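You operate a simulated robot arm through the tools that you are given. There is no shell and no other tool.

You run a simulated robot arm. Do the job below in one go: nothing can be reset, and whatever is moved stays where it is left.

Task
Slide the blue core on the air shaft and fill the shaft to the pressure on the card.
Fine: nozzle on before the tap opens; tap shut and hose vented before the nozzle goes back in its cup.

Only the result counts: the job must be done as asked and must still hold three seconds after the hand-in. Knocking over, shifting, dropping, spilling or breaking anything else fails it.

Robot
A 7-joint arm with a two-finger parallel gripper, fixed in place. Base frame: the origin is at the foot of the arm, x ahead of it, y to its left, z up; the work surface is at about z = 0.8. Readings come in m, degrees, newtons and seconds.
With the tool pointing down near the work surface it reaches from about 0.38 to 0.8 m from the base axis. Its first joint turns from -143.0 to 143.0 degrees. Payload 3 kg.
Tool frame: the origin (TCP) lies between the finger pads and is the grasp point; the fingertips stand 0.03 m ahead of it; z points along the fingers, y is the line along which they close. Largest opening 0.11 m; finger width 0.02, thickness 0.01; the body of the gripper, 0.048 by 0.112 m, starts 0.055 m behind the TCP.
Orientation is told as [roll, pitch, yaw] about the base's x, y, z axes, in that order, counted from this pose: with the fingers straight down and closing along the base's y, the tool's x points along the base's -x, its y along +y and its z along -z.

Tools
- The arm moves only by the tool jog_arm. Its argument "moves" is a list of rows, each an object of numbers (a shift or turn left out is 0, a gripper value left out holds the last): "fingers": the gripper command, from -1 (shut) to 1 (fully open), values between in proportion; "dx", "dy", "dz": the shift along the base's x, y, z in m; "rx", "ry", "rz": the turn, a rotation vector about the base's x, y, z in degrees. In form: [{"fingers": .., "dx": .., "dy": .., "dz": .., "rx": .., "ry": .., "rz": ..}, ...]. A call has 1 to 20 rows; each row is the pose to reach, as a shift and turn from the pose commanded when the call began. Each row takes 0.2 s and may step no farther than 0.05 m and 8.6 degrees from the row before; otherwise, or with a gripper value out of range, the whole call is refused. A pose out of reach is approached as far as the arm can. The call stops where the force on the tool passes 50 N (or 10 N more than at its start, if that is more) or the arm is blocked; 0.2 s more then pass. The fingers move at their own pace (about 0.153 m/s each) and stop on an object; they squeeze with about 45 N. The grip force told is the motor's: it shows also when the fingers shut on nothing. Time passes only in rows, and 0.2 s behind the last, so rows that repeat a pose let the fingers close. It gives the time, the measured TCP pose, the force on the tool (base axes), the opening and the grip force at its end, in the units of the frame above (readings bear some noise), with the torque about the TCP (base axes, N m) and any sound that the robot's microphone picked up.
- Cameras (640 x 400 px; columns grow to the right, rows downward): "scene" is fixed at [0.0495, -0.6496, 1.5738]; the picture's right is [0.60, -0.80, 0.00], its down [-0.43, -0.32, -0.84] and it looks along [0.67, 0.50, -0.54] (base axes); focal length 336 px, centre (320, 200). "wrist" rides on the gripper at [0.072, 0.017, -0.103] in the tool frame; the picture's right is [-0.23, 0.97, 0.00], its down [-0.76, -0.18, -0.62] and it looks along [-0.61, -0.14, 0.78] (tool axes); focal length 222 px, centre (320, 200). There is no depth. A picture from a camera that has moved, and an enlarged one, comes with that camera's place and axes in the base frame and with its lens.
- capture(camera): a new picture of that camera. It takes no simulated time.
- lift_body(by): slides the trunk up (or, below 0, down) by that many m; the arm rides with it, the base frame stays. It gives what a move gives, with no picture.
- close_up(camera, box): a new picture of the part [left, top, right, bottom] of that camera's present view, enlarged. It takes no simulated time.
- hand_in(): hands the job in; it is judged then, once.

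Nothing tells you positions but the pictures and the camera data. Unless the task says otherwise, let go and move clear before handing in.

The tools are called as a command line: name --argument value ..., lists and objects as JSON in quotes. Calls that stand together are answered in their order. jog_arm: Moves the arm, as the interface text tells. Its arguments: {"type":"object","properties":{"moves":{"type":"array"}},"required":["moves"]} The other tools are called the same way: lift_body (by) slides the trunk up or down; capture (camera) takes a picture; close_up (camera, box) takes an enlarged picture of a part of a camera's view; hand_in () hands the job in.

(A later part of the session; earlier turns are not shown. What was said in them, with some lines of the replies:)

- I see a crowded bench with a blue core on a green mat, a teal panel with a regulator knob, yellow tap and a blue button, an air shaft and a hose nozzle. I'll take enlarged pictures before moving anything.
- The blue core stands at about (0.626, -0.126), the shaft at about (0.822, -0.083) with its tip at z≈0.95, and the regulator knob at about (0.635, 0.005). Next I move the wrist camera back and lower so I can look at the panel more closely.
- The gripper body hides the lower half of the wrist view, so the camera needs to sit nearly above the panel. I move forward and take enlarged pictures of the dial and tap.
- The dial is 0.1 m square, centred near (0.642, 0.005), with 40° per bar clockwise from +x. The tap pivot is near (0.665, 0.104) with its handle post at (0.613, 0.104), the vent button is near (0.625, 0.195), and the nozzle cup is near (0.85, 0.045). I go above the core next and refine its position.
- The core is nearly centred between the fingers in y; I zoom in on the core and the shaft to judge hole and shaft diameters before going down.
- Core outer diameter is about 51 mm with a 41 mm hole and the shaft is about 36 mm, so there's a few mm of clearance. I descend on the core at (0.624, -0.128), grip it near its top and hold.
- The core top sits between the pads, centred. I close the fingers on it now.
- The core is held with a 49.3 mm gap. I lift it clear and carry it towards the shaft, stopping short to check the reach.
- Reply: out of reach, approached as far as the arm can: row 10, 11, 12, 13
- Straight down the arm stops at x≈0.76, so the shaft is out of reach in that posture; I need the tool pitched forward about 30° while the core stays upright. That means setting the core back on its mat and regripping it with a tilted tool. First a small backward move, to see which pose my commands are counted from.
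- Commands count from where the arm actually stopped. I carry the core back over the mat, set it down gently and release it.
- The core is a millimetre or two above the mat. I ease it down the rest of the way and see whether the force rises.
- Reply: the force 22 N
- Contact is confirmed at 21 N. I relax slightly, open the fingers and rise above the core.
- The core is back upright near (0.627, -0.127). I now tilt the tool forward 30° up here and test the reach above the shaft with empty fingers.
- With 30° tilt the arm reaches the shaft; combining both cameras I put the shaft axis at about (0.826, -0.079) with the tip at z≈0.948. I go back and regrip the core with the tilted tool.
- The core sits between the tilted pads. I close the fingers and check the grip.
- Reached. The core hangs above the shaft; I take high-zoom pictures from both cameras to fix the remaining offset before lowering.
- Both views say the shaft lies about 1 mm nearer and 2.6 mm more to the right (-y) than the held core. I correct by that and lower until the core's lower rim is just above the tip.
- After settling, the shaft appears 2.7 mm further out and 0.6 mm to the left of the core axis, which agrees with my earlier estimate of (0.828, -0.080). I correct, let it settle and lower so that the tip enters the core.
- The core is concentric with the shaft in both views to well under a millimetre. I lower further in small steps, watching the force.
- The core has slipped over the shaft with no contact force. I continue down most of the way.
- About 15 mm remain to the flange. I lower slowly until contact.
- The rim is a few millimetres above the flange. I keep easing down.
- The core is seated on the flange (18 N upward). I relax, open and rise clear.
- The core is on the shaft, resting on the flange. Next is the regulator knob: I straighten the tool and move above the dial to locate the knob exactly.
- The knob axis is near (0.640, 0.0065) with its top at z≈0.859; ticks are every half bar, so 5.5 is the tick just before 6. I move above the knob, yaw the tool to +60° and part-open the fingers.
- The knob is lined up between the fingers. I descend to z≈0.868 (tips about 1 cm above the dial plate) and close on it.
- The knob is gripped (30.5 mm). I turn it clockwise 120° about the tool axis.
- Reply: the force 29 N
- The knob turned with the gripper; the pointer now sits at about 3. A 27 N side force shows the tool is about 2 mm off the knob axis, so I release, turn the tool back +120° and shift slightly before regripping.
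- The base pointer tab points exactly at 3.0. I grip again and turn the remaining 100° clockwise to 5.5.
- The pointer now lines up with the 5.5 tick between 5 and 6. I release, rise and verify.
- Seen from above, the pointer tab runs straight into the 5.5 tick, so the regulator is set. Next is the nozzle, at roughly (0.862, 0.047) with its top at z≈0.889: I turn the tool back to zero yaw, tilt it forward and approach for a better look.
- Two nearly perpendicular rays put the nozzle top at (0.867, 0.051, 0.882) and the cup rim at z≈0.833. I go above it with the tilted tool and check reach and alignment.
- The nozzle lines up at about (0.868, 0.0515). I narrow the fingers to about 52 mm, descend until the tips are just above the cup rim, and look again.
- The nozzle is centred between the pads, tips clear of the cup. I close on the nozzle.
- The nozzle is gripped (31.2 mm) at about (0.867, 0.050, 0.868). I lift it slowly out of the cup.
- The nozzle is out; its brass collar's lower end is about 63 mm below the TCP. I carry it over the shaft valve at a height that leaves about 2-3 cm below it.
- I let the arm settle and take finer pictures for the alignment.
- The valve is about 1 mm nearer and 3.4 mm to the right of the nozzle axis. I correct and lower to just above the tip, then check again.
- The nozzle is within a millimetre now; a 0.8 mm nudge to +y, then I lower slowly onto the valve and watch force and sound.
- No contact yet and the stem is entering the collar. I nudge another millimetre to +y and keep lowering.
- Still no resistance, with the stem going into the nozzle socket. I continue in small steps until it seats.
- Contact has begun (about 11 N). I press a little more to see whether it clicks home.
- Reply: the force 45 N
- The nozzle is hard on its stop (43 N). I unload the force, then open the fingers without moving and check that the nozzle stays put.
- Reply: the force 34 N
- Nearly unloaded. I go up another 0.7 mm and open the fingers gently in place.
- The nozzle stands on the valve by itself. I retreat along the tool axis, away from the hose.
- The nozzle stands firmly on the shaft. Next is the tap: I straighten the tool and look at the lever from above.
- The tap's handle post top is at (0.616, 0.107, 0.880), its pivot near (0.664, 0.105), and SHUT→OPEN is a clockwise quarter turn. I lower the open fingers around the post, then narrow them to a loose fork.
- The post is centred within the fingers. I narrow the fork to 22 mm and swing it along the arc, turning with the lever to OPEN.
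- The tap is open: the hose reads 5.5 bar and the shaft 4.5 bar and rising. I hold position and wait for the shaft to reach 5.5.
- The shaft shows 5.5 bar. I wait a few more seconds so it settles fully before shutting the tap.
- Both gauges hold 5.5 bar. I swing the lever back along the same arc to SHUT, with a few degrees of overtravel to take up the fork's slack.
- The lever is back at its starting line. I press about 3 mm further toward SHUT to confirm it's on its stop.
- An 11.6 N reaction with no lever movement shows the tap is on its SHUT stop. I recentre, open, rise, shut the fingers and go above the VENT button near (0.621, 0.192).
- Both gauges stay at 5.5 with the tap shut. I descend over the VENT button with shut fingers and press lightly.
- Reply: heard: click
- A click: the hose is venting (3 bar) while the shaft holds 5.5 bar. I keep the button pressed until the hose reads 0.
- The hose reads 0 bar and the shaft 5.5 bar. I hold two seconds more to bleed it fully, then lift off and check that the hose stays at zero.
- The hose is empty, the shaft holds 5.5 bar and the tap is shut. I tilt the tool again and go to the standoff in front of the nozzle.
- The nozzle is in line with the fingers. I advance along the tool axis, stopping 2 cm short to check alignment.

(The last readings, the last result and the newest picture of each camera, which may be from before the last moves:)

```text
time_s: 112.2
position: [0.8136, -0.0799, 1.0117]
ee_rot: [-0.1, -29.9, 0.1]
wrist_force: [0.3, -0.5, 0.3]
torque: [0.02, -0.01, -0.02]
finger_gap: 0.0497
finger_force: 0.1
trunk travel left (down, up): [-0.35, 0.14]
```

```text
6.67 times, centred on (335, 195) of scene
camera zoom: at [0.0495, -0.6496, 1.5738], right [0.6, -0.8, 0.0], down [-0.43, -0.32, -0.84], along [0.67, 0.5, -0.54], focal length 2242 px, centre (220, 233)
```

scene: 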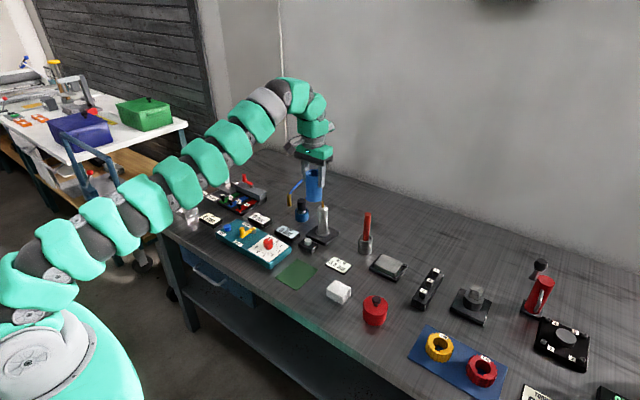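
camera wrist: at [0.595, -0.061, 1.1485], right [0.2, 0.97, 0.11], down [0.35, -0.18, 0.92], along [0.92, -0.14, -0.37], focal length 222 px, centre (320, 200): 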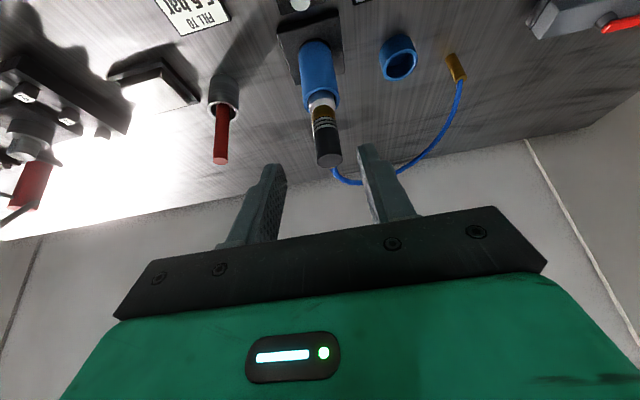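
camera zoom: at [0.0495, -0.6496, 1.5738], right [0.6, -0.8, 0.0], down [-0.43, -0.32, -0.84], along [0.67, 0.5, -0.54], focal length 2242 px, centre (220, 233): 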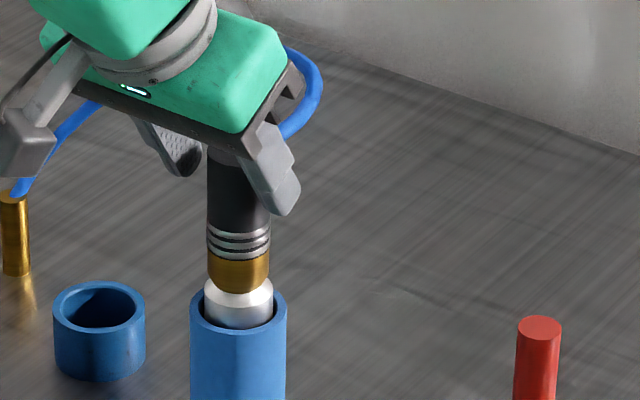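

Alignment is good. I go the last 2 cm and close on the nozzle at the same height as before.

jog_arm --moves '[{"fingers": -0.1, "dx": 0.006, "dz": -0.01}, {"dx": 0.0132, "dz": -0.0202}, {"dx": 0.0132, "dz": -0.0202}, {"dx": 0.0132, "dz": -0.0202}, {"fingers": -1, "dx": 0.0132, "dz": -0.0202}, {"fingers": -1, "dx": 0.0132, "dz": -0.0202}, {"fingers": -1, "dx": 0.0132, "dz": -0.0202}, {"fingers": -1, "dx": 0.0132, "dz": -0.0202}]'

close_up --camera "wrist" --box '[220, 60, 420, 240]'

close_up --camera "scene" --box '[205, 180, 365, 260]'

```text
time_s: 114.0
position: [0.8259, -0.0789, 0.9919]
ee_rot: [0.0, -30.0, 0.1]
wrist_force: [-0.4, -2.1, 1.0]
torque: [-0.13, 0.0, -0.04]
finger_gap: 0.0311
finger_force: 45.2
trunk travel left (down, up): [-0.35, 0.14]
```

```text
2.22 times, centred on (320, 150) of wrist
camera zoom: at [0.7122, -0.0613, 1.0436], right [0.2, 0.97, 0.11], down [0.35, -0.18, 0.92], along [0.92, -0.14, -0.37], focal length 494 px, centre (320, 311)
```

zoom: 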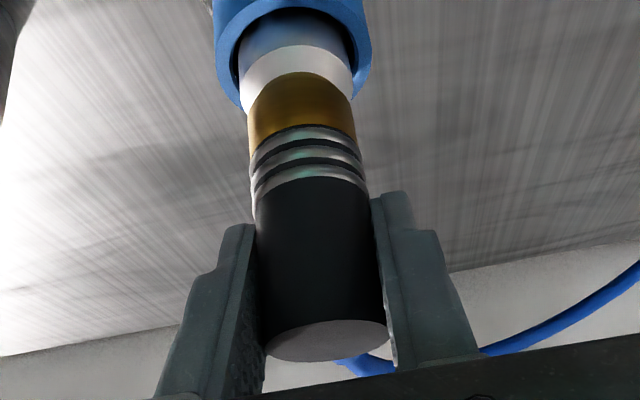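

```text
4.00 times, centred on (285, 220) of scene
camera zoom: at [0.0495, -0.6496, 1.5738], right [0.6, -0.8, 0.0], down [-0.43, -0.32, -0.84], along [0.67, 0.5, -0.54], focal length 1345 px, centre (460, 120)
```

zoom: 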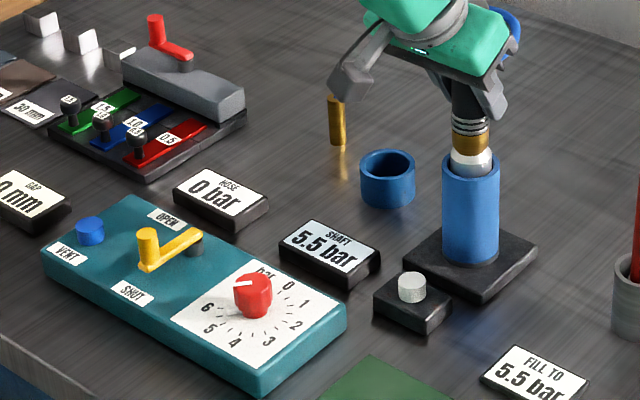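

The nozzle is gripped just as it was from the cup, and the gauges still read hose 0 and shaft 5.5. I pull it straight up off the valve.

jog_arm --moves '[{"fingers": -1, "dz": 0.003}, {"dz": 0.007}, {"dz": 0.013}, {"dz": 0.02}, {"dz": 0.03}, {"dz": 0.045}, {"dz": 0.06}, {"dz": 0.06}, {"dz": 0.06}]'

close_up --camera "scene" --box '[205, 160, 365, 260]'

capture --camera "wrist"

```text
time_s: 116.0
position: [0.8268, -0.0788, 1.051]
ee_rot: [0.0, -30.0, 0.1]
wrist_force: [1.0, -0.3, -2.5]
torque: [0.02, 0.0, -0.01]
finger_gap: 0.0311
finger_force: 45.0
trunk travel left (down, up): [-0.35, 0.14]
```

```text
4.00 times, centred on (285, 210) of scene
camera zoom: at [0.0495, -0.6496, 1.5738], right [0.6, -0.8, 0.0], down [-0.43, -0.32, -0.84], along [0.67, 0.5, -0.54], focal length 1345 px, centre (460, 160)
```

zoom: 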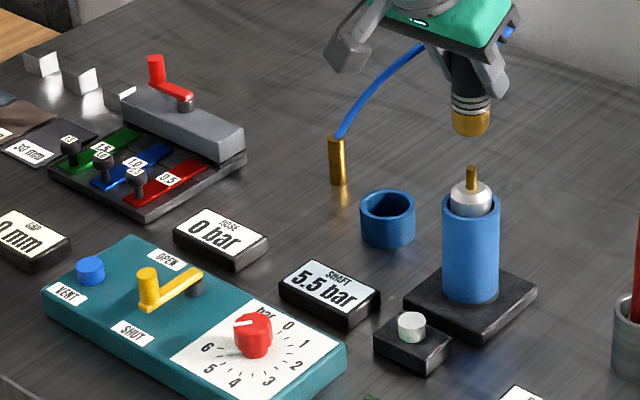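

```text
taken
camera wrist: at [0.7127, -0.0613, 1.1029], right [0.2, 0.97, 0.11], down [0.35, -0.18, 0.92], along [0.92, -0.14, -0.37], focal length 222 px, centre (320, 200)
```

wrist: 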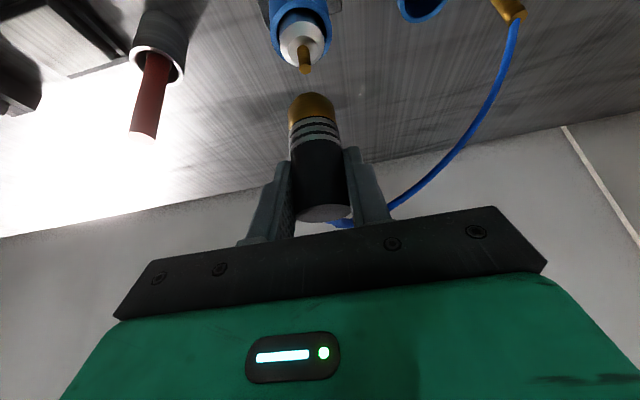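

The nozzle is off and the shaft still reads 5.5 bar. I carry the nozzle back above its cup, using the pick-up position I noted.

jog_arm --moves '[{"fingers": -1, "dx": 0.01, "dy": 0.032}, {"dx": 0.02, "dy": 0.064}, {"dx": 0.03, "dy": 0.096}, {"dx": 0.037, "dy": 0.118}, {"dx": 0.0413, "dy": 0.1299}, {"dx": 0.0413, "dy": 0.1299, "dz": -0.04}, {"dx": 0.0413, "dy": 0.1299, "dz": -0.07}, {"dx": 0.0413, "dy": 0.1299, "dz": -0.09}, {"dx": 0.0413, "dy": 0.1299, "dz": -0.09}, {"dx": 0.0413, "dy": 0.1299, "dz": -0.09}]'

capture --camera "wrist"

close_up --camera "wrist" --box '[250, 10, 390, 230]'

close_up --camera "scene" --box '[285, 180, 325, 230]'

```text
time_s: 118.2
position: [0.8666, 0.0506, 0.9601]
ee_rot: [0.0, -30.0, 0.1]
wrist_force: [0.0, -0.3, -2.1]
torque: [0.0, 0.0, 0.0]
finger_gap: 0.0312
finger_force: 44.9
trunk travel left (down, up): [-0.35, 0.14]
```

```text
taken
camera wrist: at [0.7537, 0.0692, 1.0132], right [0.2, 0.97, 0.11], down [0.35, -0.18, 0.92], along [0.92, -0.14, -0.37], focal length 222 px, centre (320, 200)
```

wrist: 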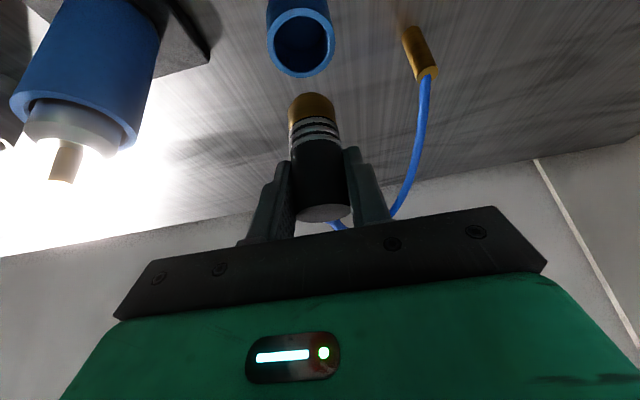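

```text
1.82 times, centred on (320, 120) of wrist
camera zoom: at [0.7537, 0.0692, 1.0132], right [0.2, 0.97, 0.11], down [0.35, -0.18, 0.92], along [0.92, -0.14, -0.37], focal length 404 px, centre (320, 346)
```

zoom: 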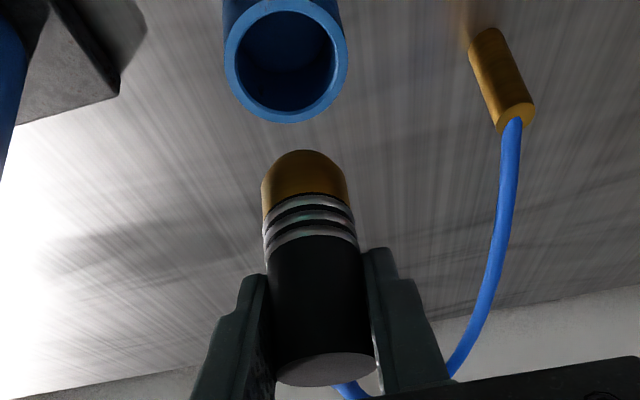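

```text
8.00 times, centred on (305, 205) of scene
camera zoom: at [0.0495, -0.6496, 1.5738], right [0.6, -0.8, 0.0], down [-0.43, -0.32, -0.84], along [0.67, 0.5, -0.54], focal length 2690 px, centre (440, 160)
```

zoom: 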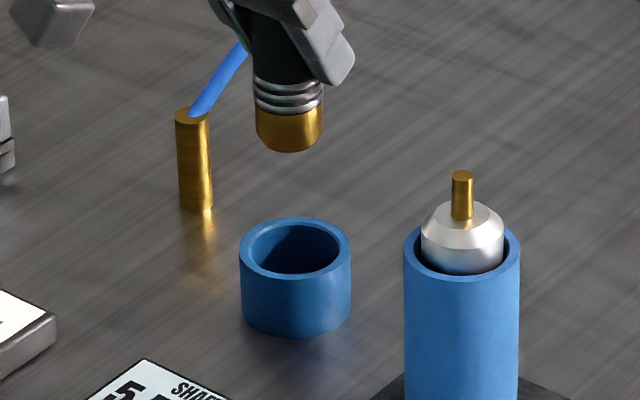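

The nozzle hangs centred over the cup with about 7 mm clearance all round. I lower it into the cup.

jog_arm --moves '[{"fingers": -1, "dz": -0.02}, {"dz": -0.04}, {"dz": -0.06}, {"dz": -0.075}, {"dz": -0.085}, {"dz": -0.089}, {"dz": -0.089}, {"dz": -0.089}]'

close_up --camera "wrist" --box '[200, 60, 440, 240]'

close_up --camera "scene" --box '[285, 180, 325, 230]'

```text
time_s: 120.0
position: [0.8672, 0.0515, 0.8713]
ee_rot: [-0.1, -30.0, 0.1]
wrist_force: [0.0, -0.4, -1.8]
torque: [0.01, 0.01, -0.02]
finger_gap: 0.0312
finger_force: 44.4
trunk travel left (down, up): [-0.35, 0.14]
```

```text
2.22 times, centred on (320, 150) of wrist
camera zoom: at [0.7538, 0.0693, 0.9236], right [0.2, 0.97, 0.11], down [0.35, -0.18, 0.92], along [0.92, -0.14, -0.37], focal length 494 px, centre (320, 311)
```

zoom: 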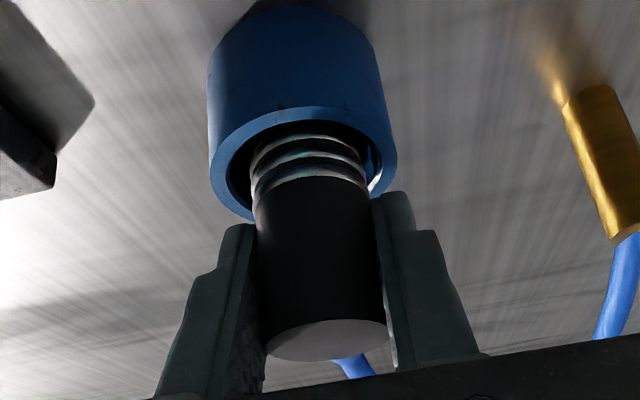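

```text
8.00 times, centred on (305, 205) of scene
camera zoom: at [0.0495, -0.6496, 1.5738], right [0.6, -0.8, 0.0], down [-0.43, -0.32, -0.84], along [0.67, 0.5, -0.54], focal length 2690 px, centre (440, 160)
```

zoom: 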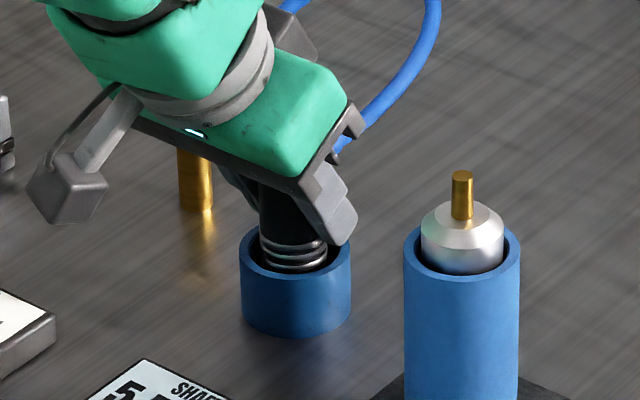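

The nozzle is inside the cup, about 3 mm above its seat. I lower by 1 mm steps until it touches.

jog_arm --moves '[{"fingers": -1, "dz": -0.001}, {"dz": -0.002}, {"dz": -0.003}, {"dz": -0.004}, {"dz": -0.004}]'

```text
time_s: 121.2
position: [0.8665, 0.0504, 0.8687]
ee_rot: [-0.1, -30.1, 0.1]
wrist_force: [-2.2, 1.6, 9.6]
torque: [0.1, 0.13, -0.02]
finger_gap: 0.0315
finger_force: 45.0
trunk travel left (down, up): [-0.35, 0.14]
```

It's seated (about 11 N). I unload, open the fingers and retreat along the tool axis.

jog_arm --moves '[{"fingers": -1, "dz": 0.0008}, {"fingers": -1, "dz": 0.0008}, {"fingers": -0.4, "dz": 0.0008}, {"fingers": -0.1, "dz": 0.0008}, {"fingers": -0.1, "dz": 0.0008}, {"fingers": -0.1, "dz": 0.0008}]'

close_up --camera "wrist" --box '[200, 60, 440, 240]'

```text
time_s: 122.6
position: [0.8668, 0.05, 0.8673]
ee_rot: [0.0, -30.0, 0.2]
wrist_force: [-0.1, -1.6, -0.7]
torque: [0.01, 0.01, 0.0]
finger_gap: 0.0495
finger_force: 0.0
trunk travel left (down, up): [-0.35, 0.14]
```

```text
2.22 times, centred on (320, 150) of wrist
camera zoom: at [0.7537, 0.0685, 0.9197], right [0.2, 0.97, 0.11], down [0.35, -0.18, 0.92], along [0.92, -0.14, -0.37], focal length 494 px, centre (320, 311)
```

zoom: 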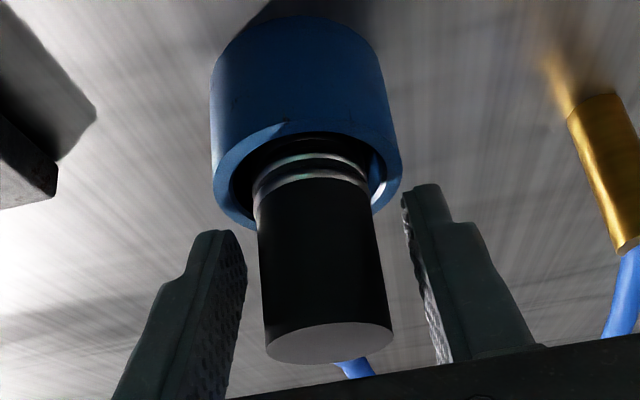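

The nozzle stands free in its cup. I back away along the tool axis and then check everything.

jog_arm --moves '[{"fingers": -0.1, "dx": -0.01, "dz": 0.0173}, {"dx": -0.02, "dz": 0.0346}, {"dx": -0.032, "dz": 0.056}, {"dx": -0.05, "dz": 0.085}, {"dx": -0.075, "dz": 0.12}, {"dx": -0.11, "dz": 0.15}, {"dx": -0.15, "dz": 0.17}, {"dx": -0.19, "dz": 0.18}, {"dx": -0.19, "dz": 0.18}, {"dx": -0.19, "dz": 0.18}]'

capture --camera "scene"

close_up --camera "scene" --box '[195, 170, 365, 270]'

close_up --camera "scene" --box '[285, 180, 355, 260]'

```text
time_s: 124.8
position: [0.6769, 0.0491, 1.0474]
ee_rot: [0.0, -29.9, 0.2]
wrist_force: [0.3, 0.6, -0.9]
torque: [-0.01, 0.01, -0.01]
finger_gap: 0.0494
finger_force: 0.1
trunk travel left (down, up): [-0.35, 0.14]
```

```text
taken
```

scene: 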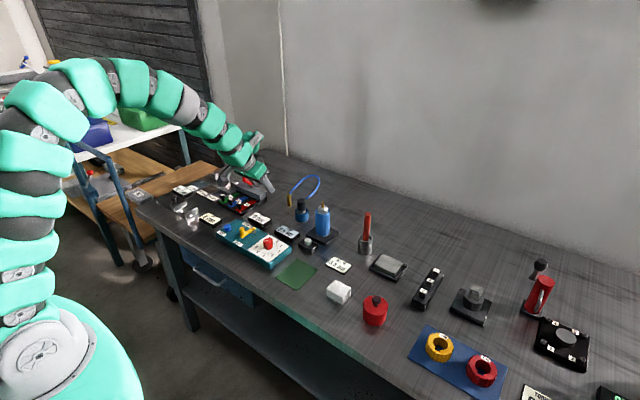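

```text
3.76 times, centred on (280, 220) of scene
camera zoom: at [0.0495, -0.6496, 1.5738], right [0.6, -0.8, 0.0], down [-0.43, -0.32, -0.84], along [0.67, 0.5, -0.54], focal length 1266 px, centre (471, 125)
```

zoom: 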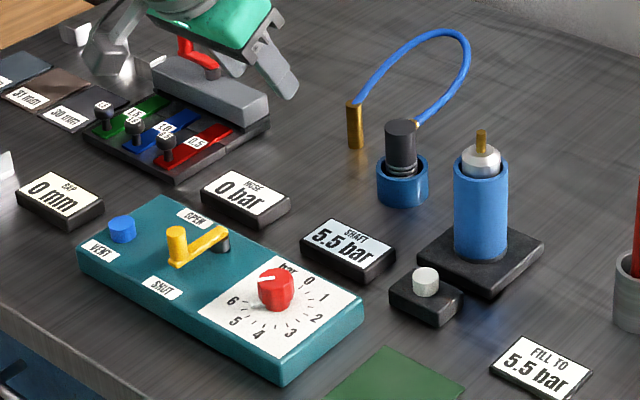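

```text
5.00 times, centred on (320, 220) of scene
camera zoom: at [0.0495, -0.6496, 1.5738], right [0.6, -0.8, 0.0], down [-0.43, -0.32, -0.84], along [0.67, 0.5, -0.54], focal length 1682 px, centre (320, 100)
```

zoom: 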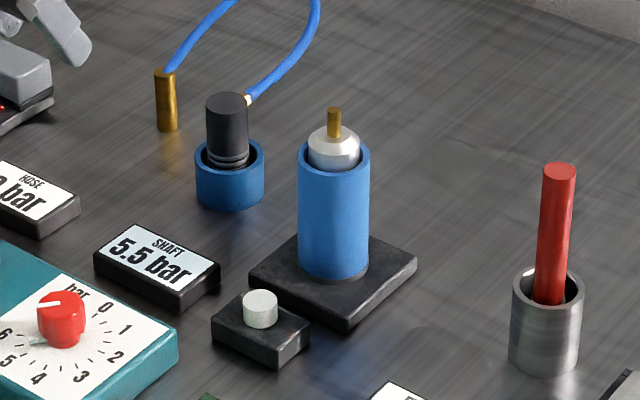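

The nozzle is in its cup, the tap is shut, the hose reads 0 and the shaft 5.5 bar, with the core seated and nothing else moved. I rise a little and wait a few seconds to see that the pressure holds.

jog_arm --moves '[{"fingers": -0.1, "dx": -0.02, "dz": 0.02}, {"dx": -0.05, "dz": 0.05}, {"dx": -0.05, "dz": 0.05}, {"dx": -0.05, "dz": 0.05}, {"dx": -0.05, "dz": 0.05}, {"dx": -0.05, "dz": 0.05}, {"dx": -0.05, "dz": 0.05}, {"dx": -0.05, "dz": 0.05}, {"dx": -0.05, "dz": 0.05}, {"dx": -0.05, "dz": 0.05}, {"dx": -0.05, "dz": 0.05}, {"dx": -0.05, "dz": 0.05}, {"dx": -0.05, "dz": 0.05}, {"dx": -0.05, "dz": 0.05}, {"dx": -0.05, "dz": 0.05}, {"dx": -0.05, "dz": 0.05}, {"dx": -0.05, "dz": 0.05}]'

close_up --camera "scene" --box '[195, 170, 365, 270]'

```text
time_s: 128.4
position: [0.6268, 0.05, 1.0965]
ee_rot: [-0.1, -30.1, 0.1]
wrist_force: [-0.6, -0.2, 0.6]
torque: [0.01, 0.0, 0.0]
finger_gap: 0.0493
finger_force: 0.0
trunk travel left (down, up): [-0.35, 0.14]
```

```text
3.76 times, centred on (280, 220) of scene
camera zoom: at [0.0495, -0.6496, 1.5738], right [0.6, -0.8, 0.0], down [-0.43, -0.32, -0.84], along [0.67, 0.5, -0.54], focal length 1266 px, centre (471, 125)
```

zoom: 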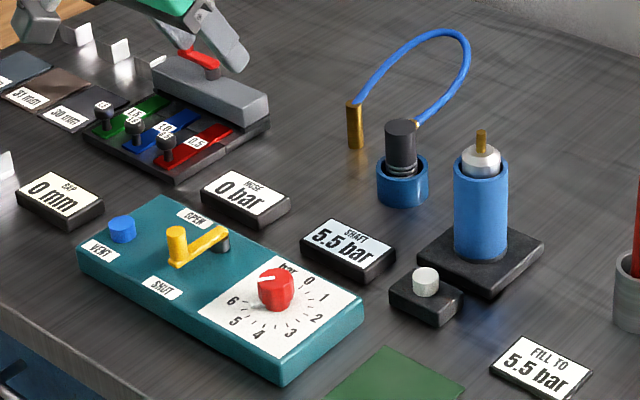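

The shaft holds 5.5 bar, the hose is at 0, the tap is shut, the nozzle is back in its cup and the core is on the shaft, with the arm clear. I hand the job in.

hand_in

```text
The job is handed in.
```

The job is done and handed in: the blue core sits on the air shaft's flange, and the shaft gauge reads 5.5 bar, matching the card. The hand-in returned no verdict. The gauge still read 5.5 bar about three seconds after the arm had moved clear.

- **Order:** The nozzle went on before the tap opened. The tap was shut and the hose vented to 0 bar before the nozzle went back in its cup.
- **Regulator:** It was at 0 and is now left at 5.5.
- **Regrip:** With the tool straight down, the shaft was out of reach. I set the core back on its mat once and picked it up again with the tool tilted 30°.
- **Surroundings:** Nothing else looked moved or knocked over in the last pictures. The arm is clear of everything.
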